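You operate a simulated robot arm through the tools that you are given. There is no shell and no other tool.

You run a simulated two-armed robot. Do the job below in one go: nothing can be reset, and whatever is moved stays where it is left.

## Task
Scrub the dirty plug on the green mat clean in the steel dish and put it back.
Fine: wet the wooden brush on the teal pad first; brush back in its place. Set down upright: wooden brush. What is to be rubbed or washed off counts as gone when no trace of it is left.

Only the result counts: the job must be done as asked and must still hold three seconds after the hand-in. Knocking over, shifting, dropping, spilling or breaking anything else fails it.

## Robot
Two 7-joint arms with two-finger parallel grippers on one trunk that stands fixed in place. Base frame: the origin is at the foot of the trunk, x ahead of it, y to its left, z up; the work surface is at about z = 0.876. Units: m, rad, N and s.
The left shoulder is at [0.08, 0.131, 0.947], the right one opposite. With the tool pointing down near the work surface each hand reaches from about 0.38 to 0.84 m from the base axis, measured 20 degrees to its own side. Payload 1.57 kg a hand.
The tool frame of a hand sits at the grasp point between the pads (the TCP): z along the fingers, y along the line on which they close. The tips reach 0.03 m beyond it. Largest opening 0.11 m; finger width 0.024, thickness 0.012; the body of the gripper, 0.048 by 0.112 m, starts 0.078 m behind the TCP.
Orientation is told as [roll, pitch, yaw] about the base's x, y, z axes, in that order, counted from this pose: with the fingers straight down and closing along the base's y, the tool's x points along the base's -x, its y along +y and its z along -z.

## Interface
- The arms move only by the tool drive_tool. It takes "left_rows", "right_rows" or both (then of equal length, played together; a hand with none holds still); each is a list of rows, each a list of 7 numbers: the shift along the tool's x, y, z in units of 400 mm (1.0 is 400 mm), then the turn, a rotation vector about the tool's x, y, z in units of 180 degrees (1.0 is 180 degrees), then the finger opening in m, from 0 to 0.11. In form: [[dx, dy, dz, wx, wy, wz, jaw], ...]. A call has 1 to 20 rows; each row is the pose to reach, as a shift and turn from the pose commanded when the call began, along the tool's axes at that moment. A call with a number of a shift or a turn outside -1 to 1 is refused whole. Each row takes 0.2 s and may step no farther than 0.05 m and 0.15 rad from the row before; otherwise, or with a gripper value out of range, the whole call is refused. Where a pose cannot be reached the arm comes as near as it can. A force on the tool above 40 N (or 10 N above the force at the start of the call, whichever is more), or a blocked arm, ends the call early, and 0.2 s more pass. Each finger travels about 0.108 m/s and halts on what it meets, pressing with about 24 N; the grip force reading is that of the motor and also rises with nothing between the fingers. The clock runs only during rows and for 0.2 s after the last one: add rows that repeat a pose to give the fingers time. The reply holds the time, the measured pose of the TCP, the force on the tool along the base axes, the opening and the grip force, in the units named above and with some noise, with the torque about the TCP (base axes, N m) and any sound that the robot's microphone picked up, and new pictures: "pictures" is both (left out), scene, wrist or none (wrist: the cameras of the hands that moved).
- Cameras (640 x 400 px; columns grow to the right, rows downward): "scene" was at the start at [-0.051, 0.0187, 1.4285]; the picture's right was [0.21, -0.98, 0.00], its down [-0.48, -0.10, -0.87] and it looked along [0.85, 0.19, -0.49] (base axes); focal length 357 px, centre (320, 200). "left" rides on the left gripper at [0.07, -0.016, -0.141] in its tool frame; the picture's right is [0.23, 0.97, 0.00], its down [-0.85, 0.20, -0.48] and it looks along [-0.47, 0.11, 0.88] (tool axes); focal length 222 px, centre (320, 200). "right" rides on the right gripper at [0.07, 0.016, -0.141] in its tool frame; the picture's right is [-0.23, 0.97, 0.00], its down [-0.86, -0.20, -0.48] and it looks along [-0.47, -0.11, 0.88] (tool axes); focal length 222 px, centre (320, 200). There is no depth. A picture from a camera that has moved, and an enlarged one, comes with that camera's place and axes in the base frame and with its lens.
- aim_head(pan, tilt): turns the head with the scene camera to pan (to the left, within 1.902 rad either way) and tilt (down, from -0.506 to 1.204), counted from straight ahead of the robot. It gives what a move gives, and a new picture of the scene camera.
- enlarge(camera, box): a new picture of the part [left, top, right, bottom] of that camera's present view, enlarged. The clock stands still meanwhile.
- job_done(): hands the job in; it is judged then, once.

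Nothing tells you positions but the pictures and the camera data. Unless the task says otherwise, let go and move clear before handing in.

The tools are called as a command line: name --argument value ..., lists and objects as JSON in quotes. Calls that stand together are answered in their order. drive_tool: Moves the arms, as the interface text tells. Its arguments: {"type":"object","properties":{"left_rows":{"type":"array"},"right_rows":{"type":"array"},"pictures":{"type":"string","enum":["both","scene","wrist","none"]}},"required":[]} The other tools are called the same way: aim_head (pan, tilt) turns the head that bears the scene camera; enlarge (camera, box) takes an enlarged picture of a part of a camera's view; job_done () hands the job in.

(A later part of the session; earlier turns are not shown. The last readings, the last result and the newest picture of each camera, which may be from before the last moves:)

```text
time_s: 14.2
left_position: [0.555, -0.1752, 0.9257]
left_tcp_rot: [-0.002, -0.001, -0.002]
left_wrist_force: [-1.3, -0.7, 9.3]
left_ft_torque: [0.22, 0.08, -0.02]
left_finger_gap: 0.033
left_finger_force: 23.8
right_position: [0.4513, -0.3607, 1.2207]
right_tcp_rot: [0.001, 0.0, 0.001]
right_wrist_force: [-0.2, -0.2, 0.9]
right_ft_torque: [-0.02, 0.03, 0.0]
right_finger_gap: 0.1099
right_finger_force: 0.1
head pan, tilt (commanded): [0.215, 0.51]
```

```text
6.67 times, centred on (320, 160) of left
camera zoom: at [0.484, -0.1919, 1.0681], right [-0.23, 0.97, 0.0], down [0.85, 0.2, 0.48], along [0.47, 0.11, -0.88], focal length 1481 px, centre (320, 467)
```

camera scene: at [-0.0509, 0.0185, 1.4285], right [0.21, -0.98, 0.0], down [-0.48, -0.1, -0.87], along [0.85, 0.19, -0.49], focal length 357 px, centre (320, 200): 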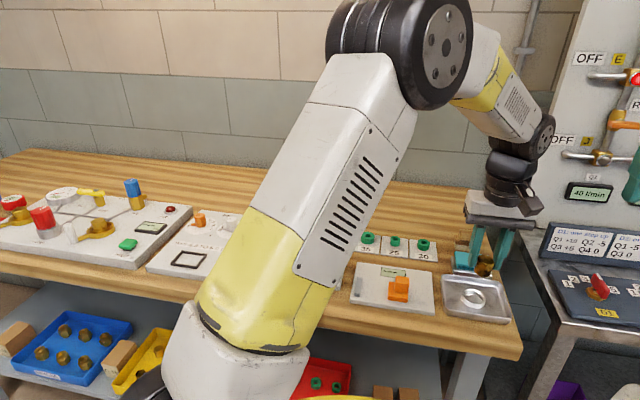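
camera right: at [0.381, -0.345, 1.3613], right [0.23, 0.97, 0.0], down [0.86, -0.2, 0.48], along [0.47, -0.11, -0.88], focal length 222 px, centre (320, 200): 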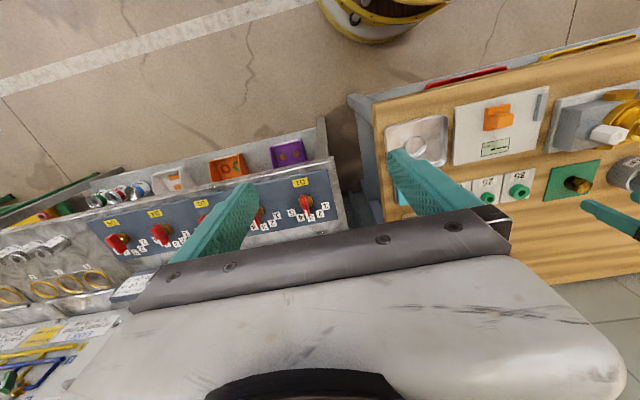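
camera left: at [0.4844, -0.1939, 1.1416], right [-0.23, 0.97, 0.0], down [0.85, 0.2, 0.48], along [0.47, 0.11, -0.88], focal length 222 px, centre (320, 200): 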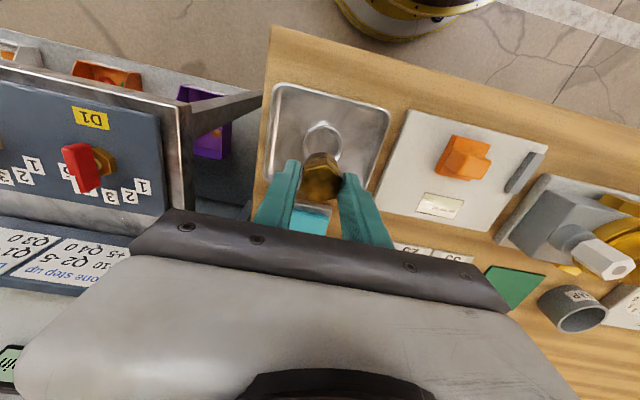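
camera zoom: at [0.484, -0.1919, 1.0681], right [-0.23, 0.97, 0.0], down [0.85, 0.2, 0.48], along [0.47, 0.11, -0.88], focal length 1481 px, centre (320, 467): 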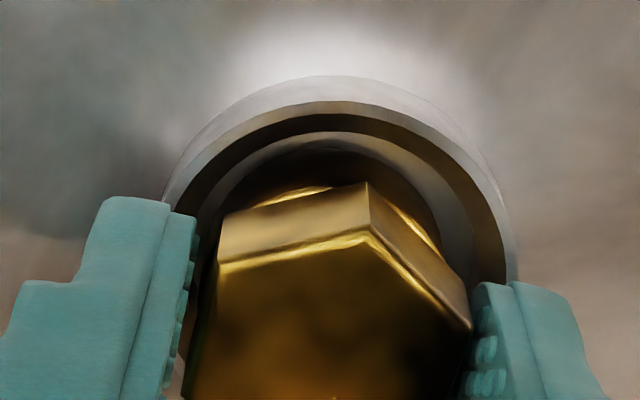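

The contact sits about 20 mm off-axis, so it is a fingertip on the rim, and the plug bottom is about 1 mm from the floor. I'll raise 1.2 mm, release and withdraw upward.

drive_tool --left_rows '[[0, 0, -0.003, 0, 0, 0, 0.02], [0, 0, -0.003, 0, 0, 0, 0.036], [0, 0, -0.003, 0, 0, 0, 0.05], [0, 0, -0.003, 0, 0, 0, 0.06], [0, 0, -0.05, 0, 0, 0, 0.06], [0, 0, -0.15, 0, 0, 0, 0.06], [0, 0, -0.25, 0, 0, 0, 0.06]]'

enlarge --camera "left" --box '[270, 80, 390, 200]'

enlarge --camera "scene" --box '[440, 260, 520, 320]'

```text
time_s: 15.8
left_position: [0.5536, -0.1759, 1.0254]
left_tcp_rot: [0.0, 0.001, 0.001]
left_wrist_force: [-0.2, -1.0, -0.9]
left_ft_torque: [0.0, 0.01, 0.0]
left_finger_gap: 0.0601
left_finger_force: 0.0
right_position: [0.4518, -0.3596, 1.2197]
right_tcp_rot: [0.0, -0.001, 0.003]
right_wrist_force: [-0.2, -0.2, -0.8]
right_ft_torque: [-0.03, -0.02, -0.01]
right_finger_gap: 0.1098
right_finger_force: 0.0
head pan, tilt (commanded): [0.215, 0.51]
camera scene: at [-0.0507, 0.0184, 1.4285], right [0.21, -0.98, 0.0], down [-0.48, -0.1, -0.87], along [0.85, 0.19, -0.49], focal length 357 px, centre (320, 200)
camera left: at [0.4839, -0.192, 1.1677], right [-0.23, 0.97, 0.0], down [0.86, 0.2, 0.48], along [0.47, 0.11, -0.88], focal length 222 px, centre (320, 200)
```

scene: 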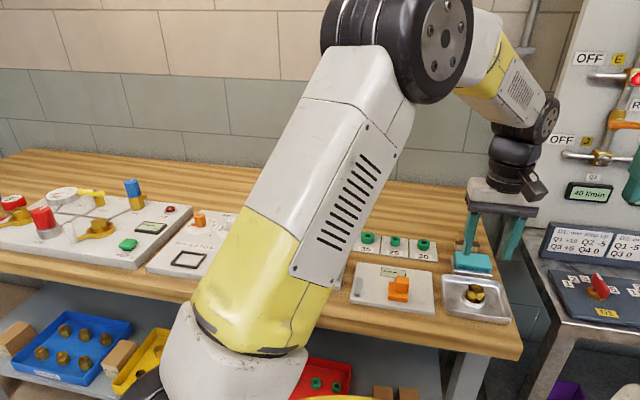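
left: 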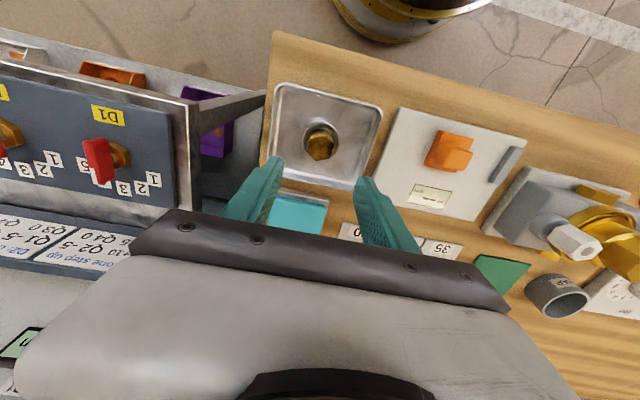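

```text
3.33 times, centred on (330, 140) of left
camera zoom: at [0.4839, -0.192, 1.1677], right [-0.23, 0.97, 0.0], down [0.86, 0.2, 0.48], along [0.47, 0.11, -0.88], focal length 740 px, centre (287, 400)
```

zoom: 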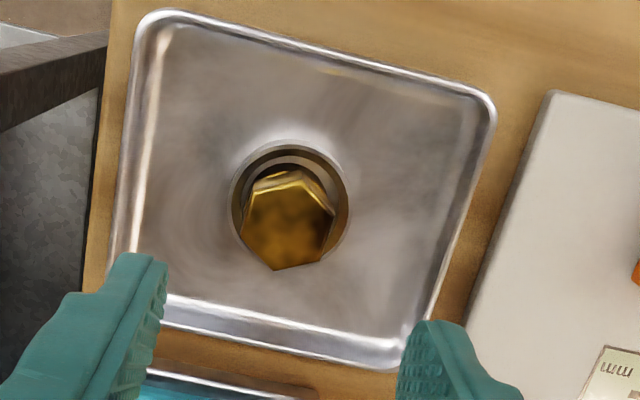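

```text
6.67 times, centred on (480, 290) of scene
camera zoom: at [-0.0507, 0.0184, 1.4285], right [0.21, -0.98, 0.0], down [-0.48, -0.1, -0.87], along [0.85, 0.19, -0.49], focal length 2382 px, centre (-747, -400)
```

zoom: 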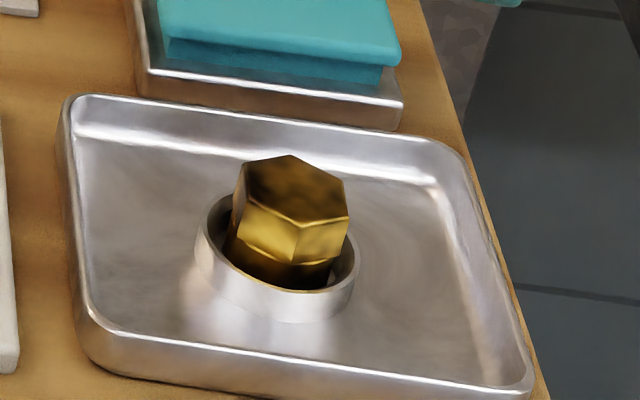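

The plug stands upright in the ring at about (0.554, -0.176). I'll park the left hand back at its starting place, where its camera can still see the dish.

drive_tool --left_rows '[[0, 0, -0.08, 0, 0, 0, 0.06], [0.01, 0.08, -0.14, 0, 0, 0, 0.06], [0.03, 0.18, -0.19, 0, 0, 0, 0.06], [0.05, 0.28, -0.24, 0, 0, 0, 0.06], [0.07, 0.38, -0.29, 0, 0, 0, 0.06], [0.1, 0.48, -0.34, 0, 0, 0, 0.06], [0.12, 0.58, -0.39, 0, 0, 0, 0.06], [0.14, 0.68, -0.43, 0, 0, 0, 0.06], [0.16, 0.78, -0.47, 0, 0, 0, 0.06], [0.18, 0.86, -0.5, 0, 0, 0, 0.06], [0.2, 0.935, -0.5, 0, 0, 0, 0.06]]'

```text
time_s: 18.2
left_position: [0.4747, 0.198, 1.2274]
left_tcp_rot: [0.001, 0.001, 0.002]
left_wrist_force: [-0.2, -0.3, 0.1]
left_ft_torque: [0.03, 0.01, 0.0]
left_finger_gap: 0.0598
left_finger_force: 0.1
right_position: [0.4514, -0.3614, 1.2194]
right_tcp_rot: [0.0, -0.001, 0.0]
right_wrist_force: [-0.5, 0.0, -0.3]
right_ft_torque: [0.04, 0.0, 0.0]
right_finger_gap: 0.1098
right_finger_force: 0.1
head pan, tilt (commanded): [0.215, 0.51]
camera scene: at [-0.0509, 0.0184, 1.4285], right [0.21, -0.98, 0.0], down [-0.48, -0.1, -0.87], along [0.85, 0.19, -0.49], focal length 357 px, centre (320, 200)
camera left: at [0.4044, 0.1817, 1.3693], right [-0.23, 0.97, 0.0], down [0.86, 0.2, 0.48], along [0.47, 0.11, -0.88], focal length 222 px, centre (320, 200)
```

scene: 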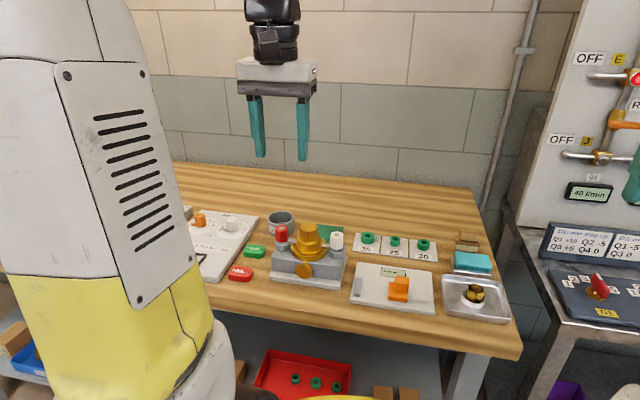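
left: 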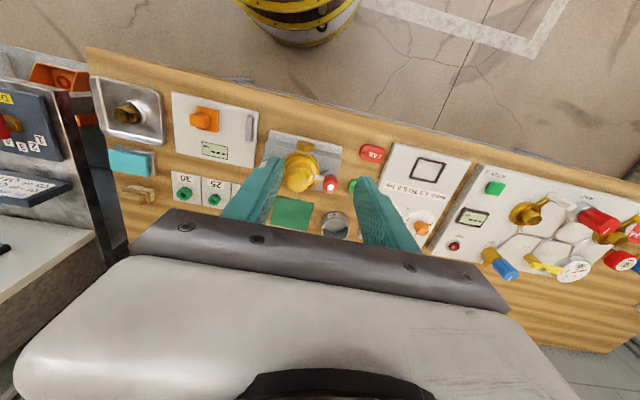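

Both arms are clear of the dish. I'll move the right hand to hover over the brush with the jaws partly open.

drive_tool --right_rows '[[-0.0719, 0.0438, 0.04, 0, 0, 0, 0.08], [-0.1438, 0.0876, 0.08, 0, 0, 0, 0.08], [-0.2157, 0.1314, 0.12, 0, 0, 0, 0.08], [-0.2876, 0.1752, 0.16, 0, 0, 0, 0.08], [-0.3595, 0.219, 0.21, 0, 0, 0, 0.08], [-0.4314, 0.2628, 0.27, 0, 0, 0, 0.08], [-0.5033, 0.3066, 0.34, 0, 0, 0, 0.08], [-0.5752, 0.3504, 0.41, 0, 0, 0, 0.08], [-0.6471, 0.3942, 0.48, 0, 0, 0, 0.08], [-0.719, 0.438, 0.55, 0, 0, 0, 0.08], [-0.719, 0.438, 0.55, 0, 0, 0, 0.08]]'

enlarge --camera "right" --box '[240, 60, 400, 220]'

enlarge --camera "scene" --box '[430, 190, 520, 280]'

```text
time_s: 20.6
left_position: [0.4743, 0.1985, 1.2257]
left_tcp_rot: [0.001, 0.001, -0.001]
left_wrist_force: [-0.4, -0.7, -0.4]
left_ft_torque: [0.02, -0.05, 0.01]
left_finger_gap: 0.06
left_finger_force: 0.2
right_position: [0.7372, -0.1872, 1.0029]
right_tcp_rot: [0.0, -0.002, -0.002]
right_wrist_force: [0.8, 1.4, -0.3]
right_ft_torque: [-0.01, 0.01, -0.02]
right_finger_gap: 0.08
right_finger_force: 0.1
head pan, tilt (commanded): [0.215, 0.51]
camera scene: at [-0.0509, 0.0187, 1.4285], right [0.21, -0.98, 0.0], down [-0.48, -0.1, -0.87], along [0.85, 0.19, -0.49], focal length 357 px, centre (320, 200)
camera right: at [0.6669, -0.1719, 1.1442], right [0.23, 0.97, 0.0], down [0.86, -0.2, 0.48], along [0.47, -0.11, -0.88], focal length 222 px, centre (320, 200)
```

scene: 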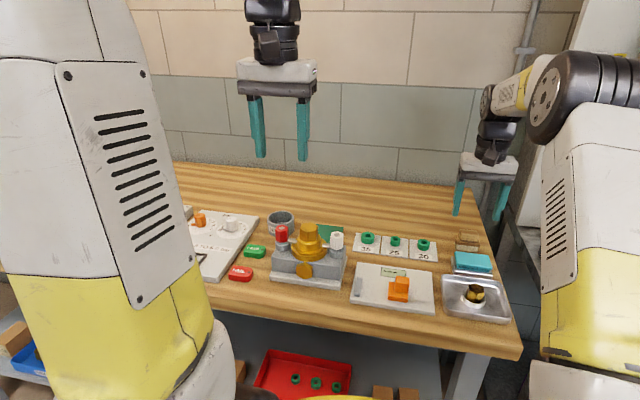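
right: 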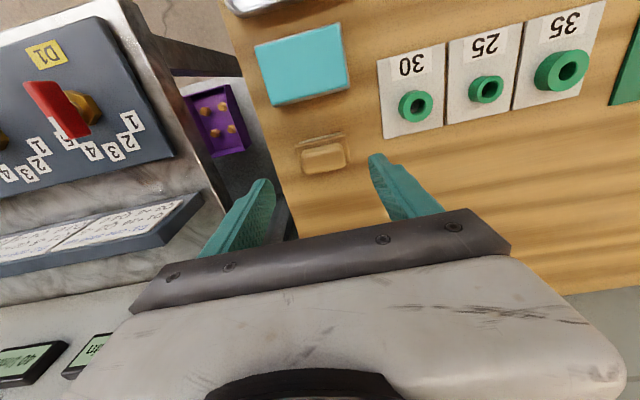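

```text
2.50 times, centred on (320, 140) of right
camera zoom: at [0.6669, -0.1719, 1.1442], right [0.23, 0.97, 0.0], down [0.86, -0.2, 0.48], along [0.47, -0.11, -0.88], focal length 555 px, centre (320, 350)
```

zoom: 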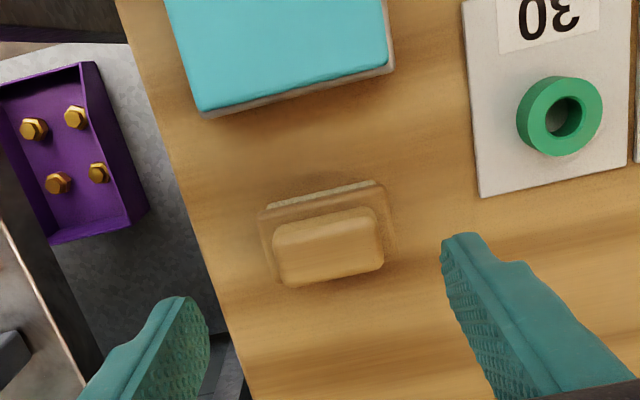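

```text
4.44 times, centred on (475, 235) of scene
camera zoom: at [-0.0509, 0.0187, 1.4285], right [0.21, -0.98, 0.0], down [-0.48, -0.1, -0.87], along [0.85, 0.19, -0.49], focal length 1588 px, centre (-369, 44)
```

zoom: 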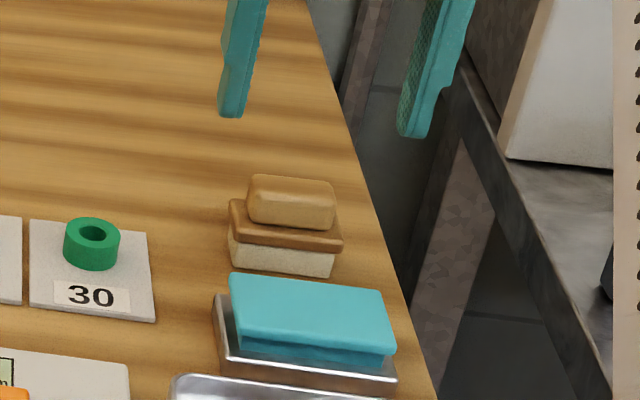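

The brush handle centre is confirmed at about (0.741, -0.1855), with its top near z 0.92. I'll lower to just above grasp height and check.

drive_tool --right_rows '[[-0.0098, 0.006, 0.04, 0, 0, 0, 0.07], [-0.0098, 0.006, 0.08, 0, 0, 0, 0.07], [-0.0098, 0.006, 0.12, 0, 0, 0, 0.07], [-0.0098, 0.006, 0.145, 0, 0, 0, 0.07], [-0.0098, 0.006, 0.158, 0, 0, 0, 0.07], [-0.0098, 0.006, 0.158, 0, 0, 0, 0.07]]' --pictures "none"

enlarge --camera "right" --box '[240, 100, 400, 240]'

enlarge --camera "scene" --box '[440, 205, 510, 265]'

```text
time_s: 22.0
left_position: [0.4747, 0.1986, 1.2275]
left_tcp_rot: [0.0, 0.0, 0.0]
left_wrist_force: [0.7, 0.2, 0.2]
left_ft_torque: [0.02, -0.02, -0.03]
left_finger_gap: 0.06
left_finger_force: 0.2
right_position: [0.7417, -0.1838, 0.938]
right_tcp_rot: [0.001, 0.0, -0.001]
right_wrist_force: [0.0, -0.4, 0.0]
right_ft_torque: [-0.01, -0.01, 0.02]
right_finger_gap: 0.0698
right_finger_force: 0.0
head pan, tilt (commanded): [0.215, 0.51]
```

```text
2.86 times, centred on (320, 170) of right
camera zoom: at [0.6706, -0.1678, 1.079], right [0.23, 0.97, 0.0], down [0.86, -0.2, 0.48], along [0.47, -0.11, -0.88], focal length 635 px, centre (320, 286)
```

zoom: 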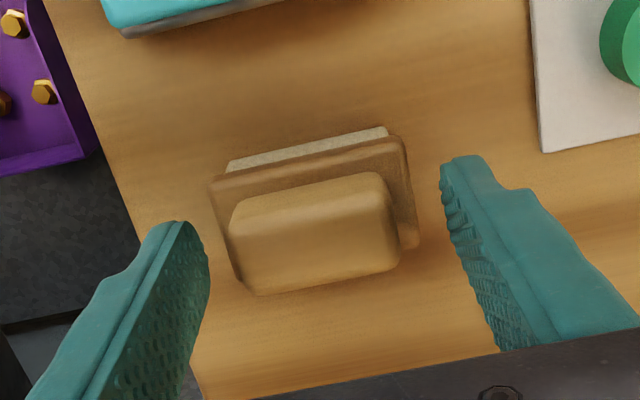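

```text
6.67 times, centred on (475, 235) of scene
camera zoom: at [-0.0509, 0.0187, 1.4285], right [0.21, -0.98, 0.0], down [-0.48, -0.1, -0.87], along [0.85, 0.19, -0.49], focal length 2382 px, centre (-713, -33)
```

zoom: 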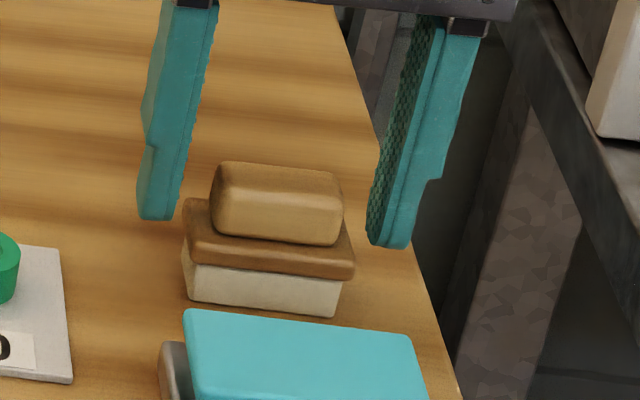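

The hand is centred to within about 1.5 mm. I'll trim y, lower 2 mm, close on the handle and lift a little.

drive_tool --right_rows '[[0, -0.0025, 0.005, 0, 0, 0, 0.07], [0, -0.0025, 0.005, 0, 0, 0, 0.03], [0, -0.0025, 0.005, 0, 0, 0, 0.03], [0, -0.0025, 0.005, 0, 0, 0, 0.03]]' --pictures "none"

enlarge --camera "scene" --box '[440, 205, 510, 265]'

enlarge --camera "right" --box '[240, 100, 400, 240]'

```text
time_s: 23.0
left_position: [0.4747, 0.1986, 1.2278]
left_tcp_rot: [-0.001, 0.0, -0.001]
left_wrist_force: [-0.3, 0.0, -0.2]
left_ft_torque: [0.01, 0.01, 0.01]
left_finger_gap: 0.0601
left_finger_force: 0.1
right_position: [0.7408, -0.1853, 0.9357]
right_tcp_rot: [0.0, 0.001, 0.001]
right_wrist_force: [0.0, 0.1, -0.1]
right_ft_torque: [-0.05, -0.02, 0.02]
right_finger_gap: 0.0574
right_finger_force: 23.9
head pan, tilt (commanded): [0.215, 0.51]
```

```text
6.67 times, centred on (475, 235) of scene
camera zoom: at [-0.0509, 0.0187, 1.4285], right [0.21, -0.98, 0.0], down [-0.48, -0.1, -0.87], along [0.85, 0.19, -0.49], focal length 2382 px, centre (-713, -33)
```

zoom: 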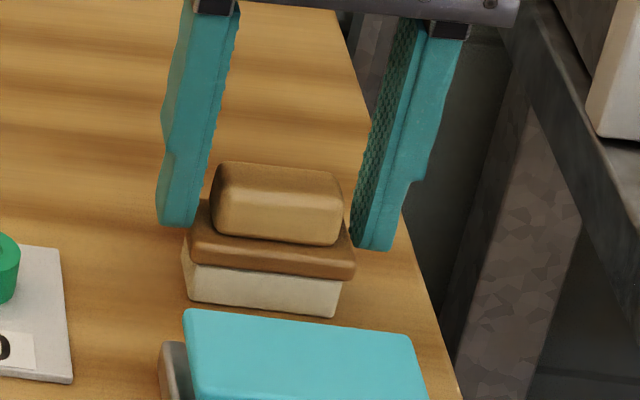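

```text
2.86 times, centred on (320, 170) of right
camera zoom: at [0.6707, -0.1689, 1.077], right [0.23, 0.97, 0.0], down [0.86, -0.2, 0.48], along [0.47, -0.11, -0.88], focal length 635 px, centre (320, 286)
```

zoom: 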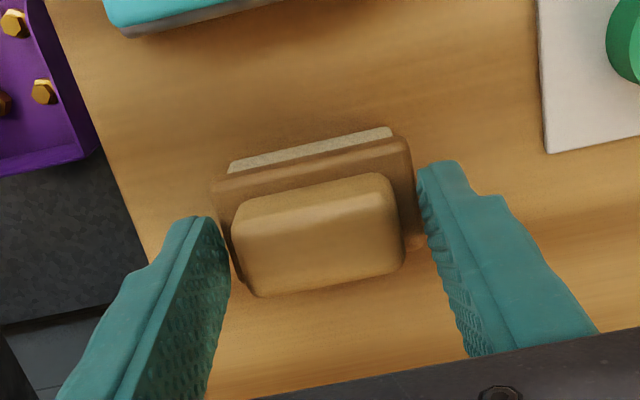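

The fingers stopped at 57 mm, which matches the plate's ends and not the narrower handle. I'll open, rise 4 mm and close again to see what they meet.

drive_tool --right_rows '[[0, 0, 0, 0, 0, 0, 0.07], [0, 0, -0.01, 0, 0, 0, 0.07], [0, 0, -0.01, 0, 0, 0, 0.03], [0, 0, -0.01, 0, 0, 0, 0.03], [0, 0, -0.01, 0, 0, 0, 0.03]]' --pictures "none"

enlarge --camera "right" --box '[240, 100, 400, 240]'

enlarge --camera "scene" --box '[440, 205, 510, 265]'

```text
time_s: 24.2
left_position: [0.4744, 0.1974, 1.2251]
left_tcp_rot: [0.0, -0.001, 0.0]
left_wrist_force: [0.9, 0.6, 0.3]
left_ft_torque: [-0.02, 0.01, 0.03]
left_finger_gap: 0.06
left_finger_force: 0.0
right_position: [0.7414, -0.1846, 0.9398]
right_tcp_rot: [0.0, 0.0, -0.001]
right_wrist_force: [-1.7, -0.4, -0.7]
right_ft_torque: [0.02, -0.01, -0.01]
right_finger_gap: 0.0431
right_finger_force: 24.3
head pan, tilt (commanded): [0.215, 0.51]
```

```text
2.86 times, centred on (320, 170) of right
camera zoom: at [0.6707, -0.1689, 1.0809], right [0.23, 0.97, 0.0], down [0.86, -0.2, 0.48], along [0.47, -0.11, -0.88], focal length 635 px, centre (320, 286)
```

zoom: 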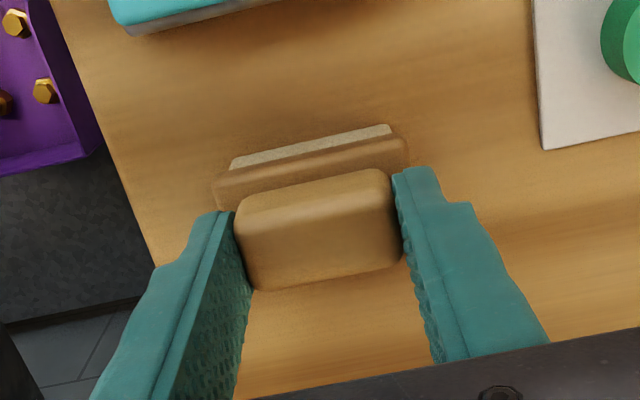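

```text
6.67 times, centred on (475, 235) of scene
camera zoom: at [-0.0509, 0.0187, 1.4285], right [0.21, -0.98, 0.0], down [-0.48, -0.1, -0.87], along [0.85, 0.19, -0.49], focal length 2382 px, centre (-713, -33)
```

zoom: 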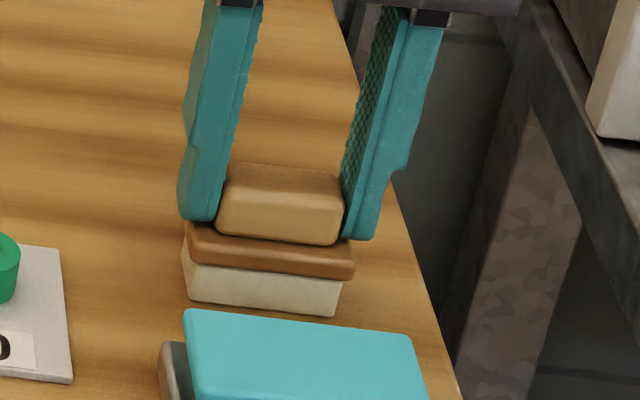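

Now the fingers hold the handle itself, with a 43 mm gap and the bristle tips 64 mm below the TCP. I'll lift, carry the brush over the teal pad and check the grip.

drive_tool --right_rows '[[0, 0, -0.03, 0, 0, 0, 0.03], [0, 0, -0.1, 0, 0, 0, 0.03], [0, 0, -0.2, 0, 0, 0, 0.03], [0.1, 0, -0.2, 0, 0, 0, 0.03], [0.2118, 0, -0.2, 0, 0, 0, 0.03], [0.2118, 0, -0.2, 0, 0, 0, 0.03]]'

enlarge --camera "scene" --box '[430, 200, 530, 320]'

enlarge --camera "right" --box '[220, 60, 420, 240]'

enlarge --camera "left" --box '[70, 60, 190, 210]'

```text
time_s: 25.6
left_position: [0.4736, 0.1974, 1.2268]
left_tcp_rot: [0.0, 0.0, -0.001]
left_wrist_force: [0.4, -0.2, 0.5]
left_ft_torque: [-0.01, -0.01, -0.02]
left_finger_gap: 0.0602
left_finger_force: 0.1
right_position: [0.6552, -0.185, 1.0178]
right_tcp_rot: [0.001, 0.001, 0.0]
right_wrist_force: [-0.1, 0.0, -0.2]
right_ft_torque: [-0.03, 0.01, 0.0]
right_finger_gap: 0.0431
right_finger_force: 24.0
head pan, tilt (commanded): [0.215, 0.51]
camera scene: at [-0.0509, 0.0187, 1.4285], right [0.21, -0.98, 0.0], down [-0.48, -0.1, -0.87], along [0.85, 0.19, -0.49], focal length 357 px, centre (320, 200)
camera right: at [0.5852, -0.1686, 1.1596], right [0.23, 0.97, 0.0], down [0.86, -0.2, 0.48], along [0.47, -0.11, -0.88], focal length 222 px, centre (320, 200)
```

scene: 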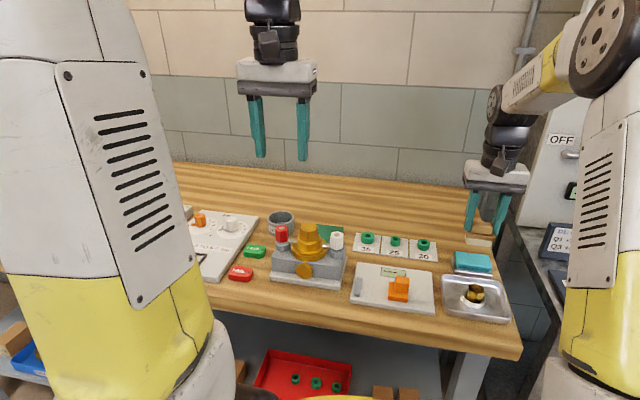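
right: 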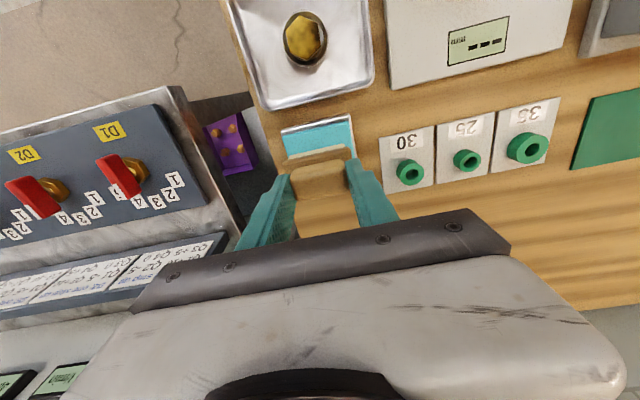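

```text
3.33 times, centred on (480, 260) of scene
camera zoom: at [-0.0509, 0.0187, 1.4285], right [0.21, -0.98, 0.0], down [-0.48, -0.1, -0.87], along [0.85, 0.19, -0.49], focal length 1191 px, centre (-213, 0)
```

zoom: 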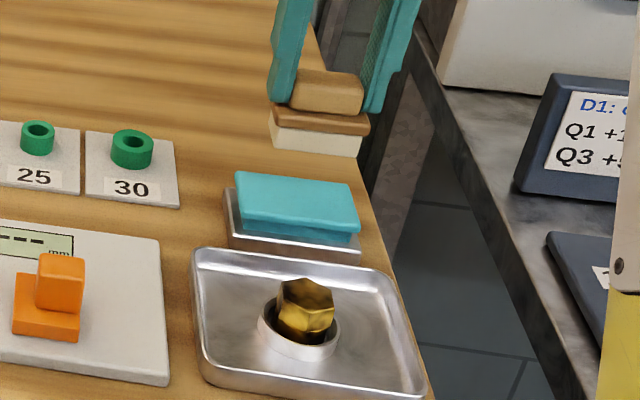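

```text
2.22 times, centred on (320, 150) of right
camera zoom: at [0.5852, -0.1686, 1.1596], right [0.23, 0.97, 0.0], down [0.86, -0.2, 0.48], along [0.47, -0.11, -0.88], focal length 494 px, centre (320, 311)
```

zoom: 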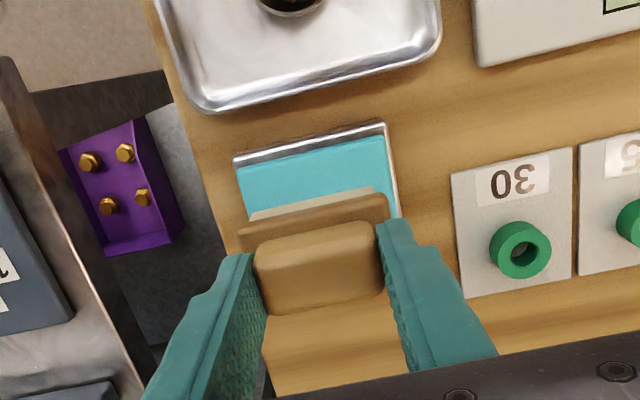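

```text
2.67 times, centred on (130, 135) of left
camera zoom: at [0.4045, 0.1817, 1.369], right [-0.23, 0.97, 0.0], down [0.85, 0.2, 0.48], along [0.47, 0.11, -0.88], focal length 592 px, centre (827, 373)
```

zoom: 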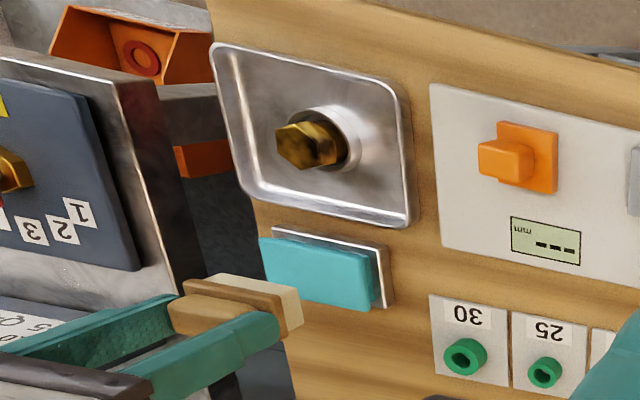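

The brush hangs level over the pad's centre, about (0.657, -0.186). I'll lower toward the pad and watch the force.

drive_tool --right_rows '[[0, 0, 0.05, 0, 0, 0, 0.03], [0, 0, 0.1, 0, 0, 0, 0.03], [0, 0, 0.115, 0, 0, 0, 0.03], [0, 0, 0.12, 0, 0, 0, 0.03]]' --pictures "none"

enlarge --camera "scene" --box '[440, 225, 520, 285]'

```text
time_s: 26.6
left_position: [0.4753, 0.1984, 1.2279]
left_tcp_rot: [0.0, 0.0, 0.0]
left_wrist_force: [0.0, 0.2, -0.1]
left_ft_torque: [0.01, 0.03, -0.01]
left_finger_gap: 0.0599
left_finger_force: 0.1
right_position: [0.656, -0.184, 0.9716]
right_tcp_rot: [0.0, 0.0, 0.0]
right_wrist_force: [0.2, -0.5, -1.0]
right_ft_torque: [0.0, 0.0, -0.03]
right_finger_gap: 0.0435
right_finger_force: 24.0
head pan, tilt (commanded): [0.215, 0.51]
```

```text
6.67 times, centred on (480, 255) of scene
camera zoom: at [-0.0509, 0.0187, 1.4285], right [0.21, -0.98, 0.0], down [-0.48, -0.1, -0.87], along [0.85, 0.19, -0.49], focal length 2382 px, centre (-747, -167)
```

zoom: 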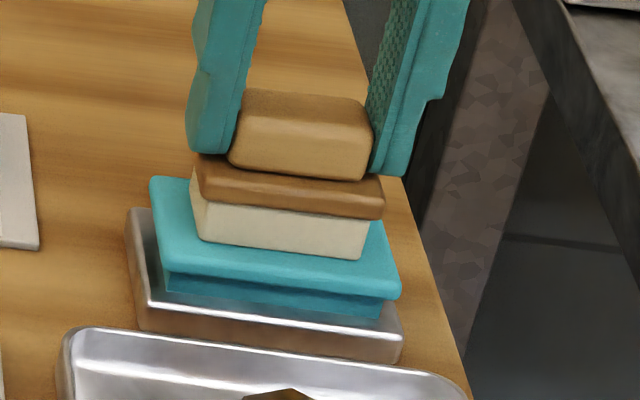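

There is no contact yet. I'll continue down in 1 mm steps.

drive_tool --right_rows '[[0, 0, 0.0025, 0, 0, 0, 0.03], [0, 0, 0.005, 0, 0, 0, 0.03], [0, 0, 0.0075, 0, 0, 0, 0.03]]' --pictures "none"

```text
time_s: 27.4
left_position: [0.4748, 0.1987, 1.227]
left_tcp_rot: [0.0, 0.0, 0.0]
left_wrist_force: [-0.6, -0.2, -0.7]
left_ft_torque: [0.01, 0.01, 0.01]
left_finger_gap: 0.0599
left_finger_force: 0.1
right_position: [0.6559, -0.1834, 0.9689]
right_tcp_rot: [-0.001, 0.0, 0.0]
right_wrist_force: [-0.1, -0.2, -0.4]
right_ft_torque: [0.03, -0.02, 0.01]
right_finger_gap: 0.0432
right_finger_force: 24.2
head pan, tilt (commanded): [0.215, 0.51]
```

drive_tool --right_rows '[[0, 0, 0.0025, 0, 0, 0, 0.03], [0, 0, 0.005, 0, 0, 0, 0.03], [0, 0, 0.0075, 0, 0, 0, 0.03]]' --pictures "none"

enlarge --camera "scene" --box '[440, 225, 520, 285]'

```text
time_s: 28.2
left_position: [0.4748, 0.1988, 1.2271]
left_tcp_rot: [0.0, 0.0, 0.001]
left_wrist_force: [0.5, 0.2, 0.1]
left_ft_torque: [-0.04, -0.01, 0.03]
left_finger_gap: 0.06
left_finger_force: 0.1
right_position: [0.6559, -0.1837, 0.9657]
right_tcp_rot: [0.001, 0.001, 0.0]
right_wrist_force: [0.6, -0.8, 0.8]
right_ft_torque: [0.0, 0.04, 0.0]
right_finger_gap: 0.0431
right_finger_force: 23.9
head pan, tilt (commanded): [0.215, 0.51]
```

```text
6.67 times, centred on (480, 255) of scene
camera zoom: at [-0.051, 0.0187, 1.4285], right [0.21, -0.98, 0.0], down [-0.48, -0.1, -0.87], along [0.85, 0.19, -0.49], focal length 2382 px, centre (-747, -167)
```

zoom: 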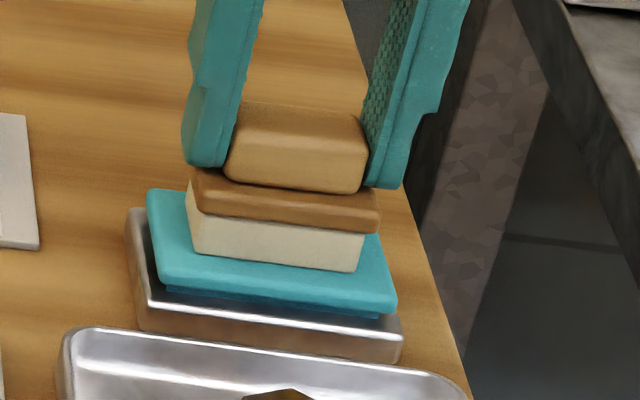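

The pad gives like a spring plunger and has sunk with the brush on it. I'll press further until the force rises.

drive_tool --right_rows '[[0, 0, 0.0025, 0, 0, 0, 0.03], [0, 0, 0.005, 0, 0, 0, 0.03], [0, 0, 0.0075, 0, 0, 0, 0.03], [0, 0, 0.01, 0, 0, 0, 0.03]]' --pictures "none"

enlarge --camera "scene" --box '[440, 225, 520, 285]'

```text
time_s: 29.2
left_position: [0.4745, 0.1983, 1.2262]
left_tcp_rot: [0.0, 0.0, 0.002]
left_wrist_force: [0.7, 0.1, 0.2]
left_ft_torque: [0.0, -0.03, -0.02]
left_finger_gap: 0.0601
left_finger_force: 0.0
right_position: [0.6563, -0.1837, 0.9614]
right_tcp_rot: [0.0, -0.002, 0.002]
right_wrist_force: [-0.8, -0.3, 5.4]
right_ft_torque: [0.0, 0.06, 0.0]
right_finger_gap: 0.0431
right_finger_force: 23.9
head pan, tilt (commanded): [0.215, 0.51]
```

```text
6.67 times, centred on (480, 255) of scene
camera zoom: at [-0.0512, 0.0187, 1.4285], right [0.21, -0.98, 0.0], down [-0.48, -0.1, -0.87], along [0.85, 0.19, -0.49], focal length 2382 px, centre (-747, -167)
```

zoom: 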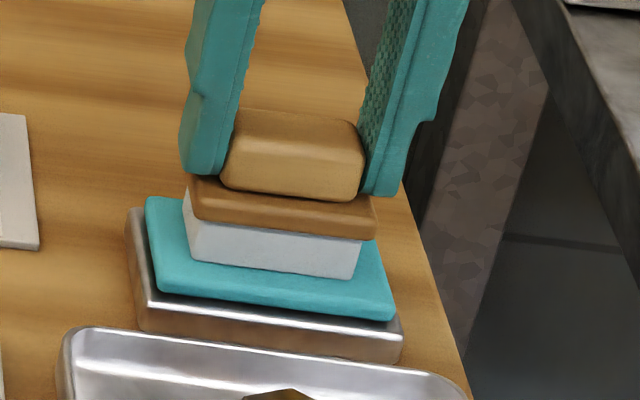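

The bristles have changed from cream to pale blue-grey, so they are taking up water. I'll hold the press for a moment and then lift to check.

drive_tool --right_rows '[[0, 0, 0.002, 0, 0, 0, 0.03], [0, 0, 0.002, 0, 0, 0, 0.03], [0, 0, 0.002, 0, 0, 0, 0.03], [0, 0, -0.03, 0, 0, 0, 0.03], [0, 0, -0.08, 0, 0, 0, 0.03], [0, 0, -0.16, 0, 0, 0, 0.03]]'

enlarge --camera "scene" --box '[430, 200, 530, 320]'

enlarge --camera "left" --box '[70, 60, 190, 210]'

```text
time_s: 30.6
left_position: [0.4739, 0.1986, 1.2263]
left_tcp_rot: [-0.001, 0.0, 0.001]
left_wrist_force: [-0.3, 0.3, -0.2]
left_ft_torque: [0.0, 0.0, 0.03]
left_finger_gap: 0.0603
left_finger_force: 0.2
right_position: [0.6576, -0.1841, 1.0244]
right_tcp_rot: [0.001, 0.0, 0.0]
right_wrist_force: [0.1, 0.8, -0.6]
right_ft_torque: [0.01, 0.0, 0.01]
right_finger_gap: 0.0432
right_finger_force: 24.1
head pan, tilt (commanded): [0.215, 0.51]
camera scene: at [-0.0507, 0.0186, 1.4285], right [0.21, -0.98, 0.0], down [-0.48, -0.1, -0.87], along [0.85, 0.19, -0.49], focal length 357 px, centre (320, 200)
camera right: at [0.5869, -0.1681, 1.1653], right [0.23, 0.97, 0.0], down [0.86, -0.2, 0.48], along [0.46, -0.11, -0.88], focal length 222 px, centre (320, 200)
```

scene: 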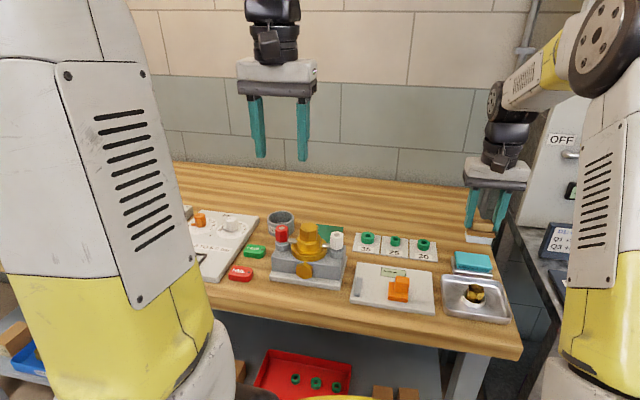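
right: 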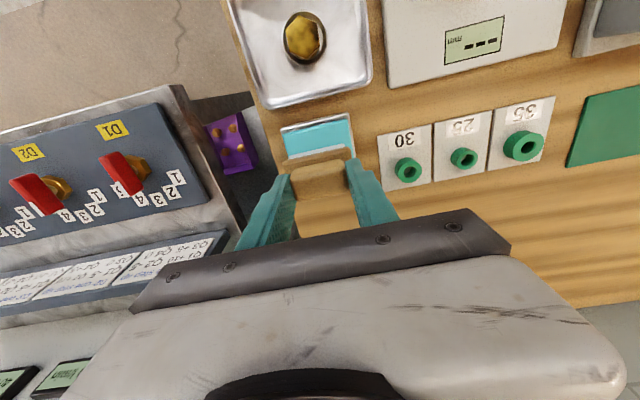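

```text
3.33 times, centred on (480, 260) of scene
camera zoom: at [-0.0507, 0.0186, 1.4285], right [0.21, -0.98, 0.0], down [-0.48, -0.1, -0.87], along [0.85, 0.19, -0.49], focal length 1191 px, centre (-213, 0)
```

zoom: 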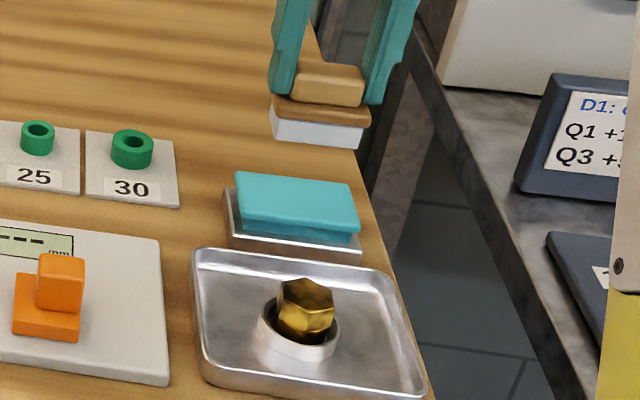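

```text
2.67 times, centred on (130, 135) of left
camera zoom: at [0.4048, 0.1817, 1.369], right [-0.23, 0.97, 0.0], down [0.86, 0.2, 0.48], along [0.47, 0.11, -0.88], focal length 592 px, centre (827, 373)
```

zoom: 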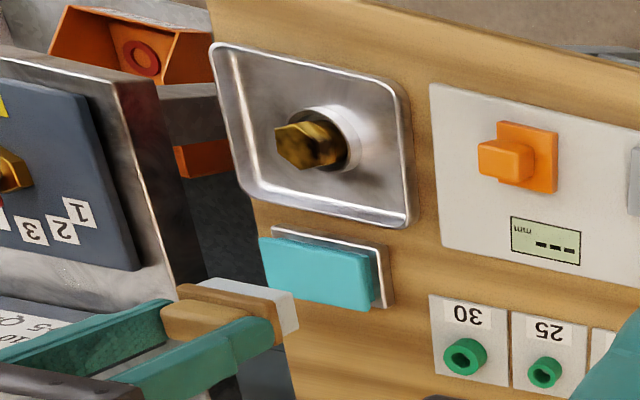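

The brush is wet and the pad has sprung back where it was. I'll carry the brush to hover over the plug in the dish.

drive_tool --right_rows '[[0.1, 0.01, 0, 0, 0, 0, 0.03], [0.2, 0.02, 0, 0, 0, 0, 0.03], [0.2563, 0.0225, 0.02, 0, 0, 0, 0.03], [0.2563, 0.0225, 0.085, 0, 0, 0, 0.03], [0.2563, 0.0225, 0.085, 0, 0, 0, 0.03]]'

enlarge --camera "scene" --box '[440, 240, 530, 325]'

enlarge --camera "left" --box '[70, 60, 190, 210]'

enlarge --camera "right" --box '[240, 80, 400, 220]'

```text
time_s: 31.8
left_position: [0.474, 0.1997, 1.2278]
left_tcp_rot: [0.0, -0.001, 0.0]
left_wrist_force: [0.3, 1.2, 1.3]
left_ft_torque: [-0.01, 0.01, -0.02]
left_finger_gap: 0.06
left_finger_force: 0.1
right_position: [0.5549, -0.1766, 0.9899]
right_tcp_rot: [-0.001, 0.0, 0.0]
right_wrist_force: [-0.3, 0.7, -0.4]
right_ft_torque: [-0.04, 0.02, -0.01]
right_finger_gap: 0.0432
right_finger_force: 24.4
head pan, tilt (commanded): [0.215, 0.51]
camera scene: at [-0.051, 0.0187, 1.4285], right [0.21, -0.98, 0.0], down [-0.48, -0.1, -0.87], along [0.85, 0.19, -0.49], focal length 357 px, centre (320, 200)
camera right: at [0.484, -0.1608, 1.1317], right [0.23, 0.97, 0.0], down [0.86, -0.2, 0.48], along [0.47, -0.11, -0.88], focal length 222 px, centre (320, 200)
```

scene: 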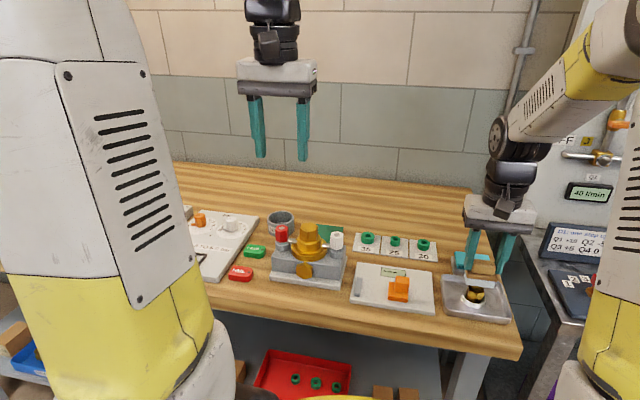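
right: 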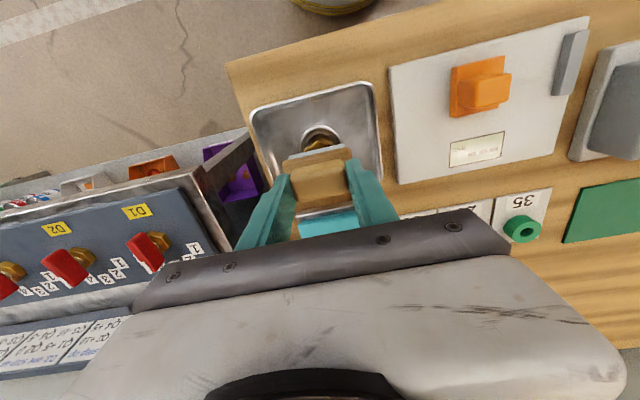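

```text
4.71 times, centred on (485, 282) of scene
camera zoom: at [-0.051, 0.0187, 1.4285], right [0.21, -0.98, 0.0], down [-0.48, -0.1, -0.87], along [0.85, 0.19, -0.49], focal length 1681 px, centre (-456, -188)
```

zoom: 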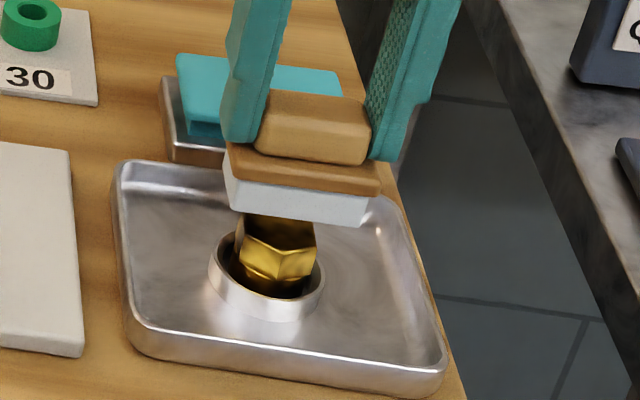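

```text
2.67 times, centred on (130, 135) of left
camera zoom: at [0.4045, 0.1817, 1.369], right [-0.23, 0.97, 0.0], down [0.86, 0.2, 0.48], along [0.47, 0.11, -0.88], focal length 592 px, centre (827, 373)
```

zoom: 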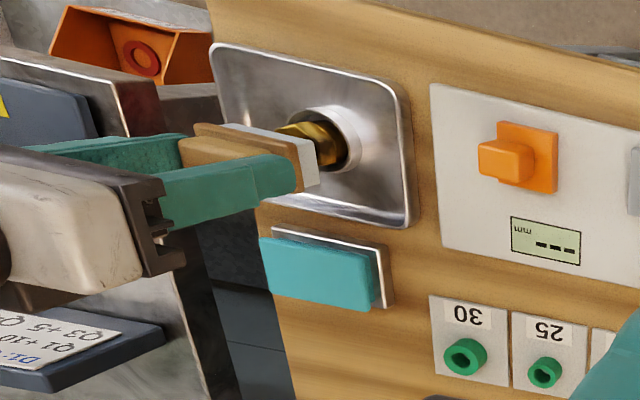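

```text
2.86 times, centred on (320, 150) of right
camera zoom: at [0.484, -0.1608, 1.1317], right [0.23, 0.97, 0.0], down [0.86, -0.2, 0.48], along [0.47, -0.11, -0.88], focal length 635 px, centre (320, 343)
```

zoom: 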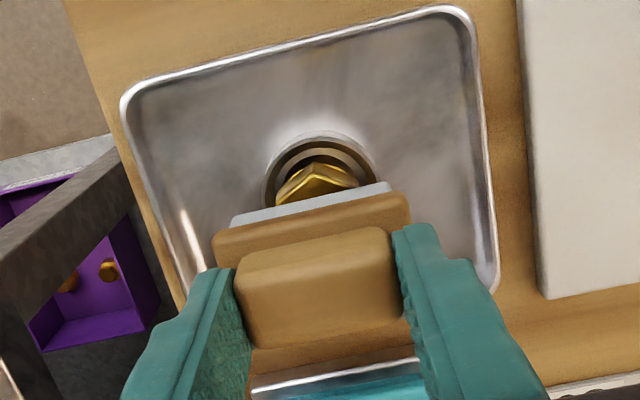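

The brush is aligned over the plug. I'll lower in small steps until the bristles meet the head.

drive_tool --right_rows '[[0, 0, 0.02, 0, 0, 0, 0.03], [0, 0, 0.0325, 0, 0, 0, 0.03], [0, 0, 0.035, 0, 0, 0, 0.03], [0, 0, 0.0375, 0, 0, 0, 0.03], [0, 0, 0.04, 0, 0, 0, 0.03]]' --pictures "none"

enlarge --camera "scene" --box '[440, 240, 530, 325]'

```text
time_s: 33.0
left_position: [0.4741, 0.1975, 1.2275]
left_tcp_rot: [-0.002, -0.001, -0.002]
left_wrist_force: [0.1, -0.6, 0.1]
left_ft_torque: [-0.01, 0.01, 0.01]
left_finger_gap: 0.0601
left_finger_force: 0.0
right_position: [0.5541, -0.1752, 0.9745]
right_tcp_rot: [0.0, 0.0, -0.001]
right_wrist_force: [-0.1, 0.8, 1.2]
right_ft_torque: [0.01, 0.06, -0.03]
right_finger_gap: 0.0431
right_finger_force: 23.7
head pan, tilt (commanded): [0.215, 0.51]
```

```text
4.71 times, centred on (485, 282) of scene
camera zoom: at [-0.051, 0.0187, 1.4285], right [0.21, -0.98, 0.0], down [-0.48, -0.1, -0.87], along [0.85, 0.19, -0.49], focal length 1681 px, centre (-456, -188)
```

zoom: 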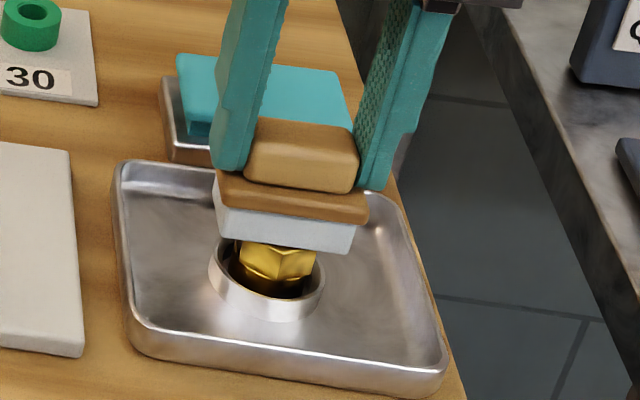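

Light contact has begun. I'll press a little more and then do a first set of short strokes in x and y.

drive_tool --right_rows '[[0, 0, 0.0025, 0, 0, 0, 0.03], [0, 0, 0.004, 0, 0, 0, 0.03], [0, 0, 0.004, 0, 0, 0, 0.03]]' --pictures "none"

```text
time_s: 33.8
left_position: [0.4752, 0.1989, 1.227]
left_tcp_rot: [-0.001, 0.001, 0.0]
left_wrist_force: [-0.5, 1.3, 0.4]
left_ft_torque: [-0.02, 0.01, 0.02]
left_finger_gap: 0.0599
left_finger_force: 0.1
right_position: [0.5548, -0.1748, 0.9747]
right_tcp_rot: [0.0, -0.002, 0.001]
right_wrist_force: [-2.8, 0.2, 18.3]
right_ft_torque: [-0.01, 0.18, 0.03]
right_finger_gap: 0.0433
right_finger_force: 23.6
head pan, tilt (commanded): [0.215, 0.51]
```

At 18 N the contact is firmer than I want. I'll back off 1 mm and stroke ±12 mm in x and then y.

drive_tool --right_rows '[[0, 0, -0.002, 0, 0, 0, 0.03], [0.02, 0, -0.002, 0, 0, 0, 0.03], [-0.02, 0, -0.002, 0, 0, 0, 0.03], [0.025, 0, -0.002, 0, 0, 0, 0.03], [-0.025, 0, -0.002, 0, 0, 0, 0.03], [0.025, 0, -0.002, 0, 0, 0, 0.03], [-0.025, 0, -0.002, 0, 0, 0, 0.03], [0, 0, -0.002, 0, 0, 0, 0.03], [0, 0.025, -0.002, 0, 0, 0, 0.03], [0, -0.025, -0.002, 0, 0, 0, 0.03], [0, 0.025, -0.002, 0, 0, 0, 0.03], [0, -0.025, -0.002, 0, 0, 0, 0.03], [0, 0, -0.002, 0, 0, 0, 0.03]]' --pictures "none"

enlarge --camera "scene" --box '[440, 240, 530, 325]'

enlarge --camera "left" --box '[100, 80, 160, 140]'

```text
time_s: 36.6
left_position: [0.4744, 0.1982, 1.2266]
left_tcp_rot: [0.001, -0.001, 0.0]
left_wrist_force: [0.3, -0.6, -0.6]
left_ft_torque: [0.01, -0.01, -0.01]
left_finger_gap: 0.0601
left_finger_force: 0.2
right_position: [0.5552, -0.1751, 0.9752]
right_tcp_rot: [0.0, 0.0, 0.001]
right_wrist_force: [0.0, -1.1, 0.0]
right_ft_torque: [0.02, 0.0, -0.02]
right_finger_gap: 0.0432
right_finger_force: 24.0
head pan, tilt (commanded): [0.215, 0.51]
```

```text
4.71 times, centred on (485, 282) of scene
camera zoom: at [-0.051, 0.0186, 1.4285], right [0.21, -0.98, 0.0], down [-0.48, -0.1, -0.87], along [0.85, 0.19, -0.49], focal length 1681 px, centre (-456, -188)
```

zoom: 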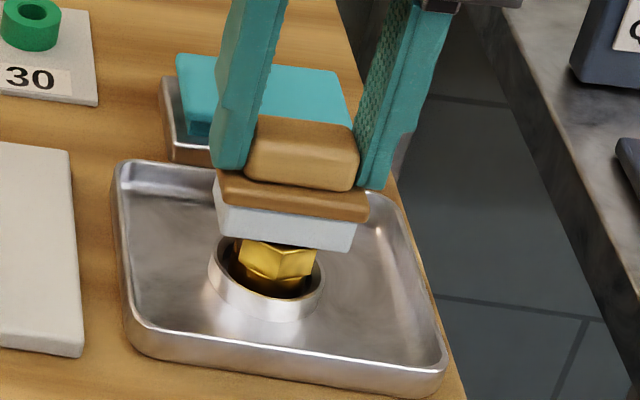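

```text
6.67 times, centred on (130, 110) of left
camera zoom: at [0.4046, 0.1816, 1.369], right [-0.23, 0.97, 0.0], down [0.86, 0.2, 0.48], along [0.47, 0.11, -0.88], focal length 1481 px, centre (1587, 800)
```

zoom: 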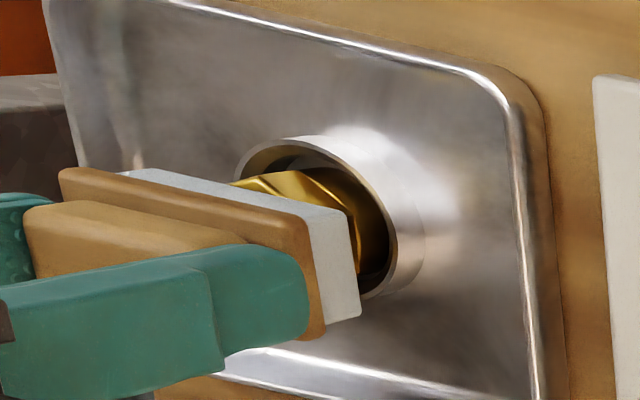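

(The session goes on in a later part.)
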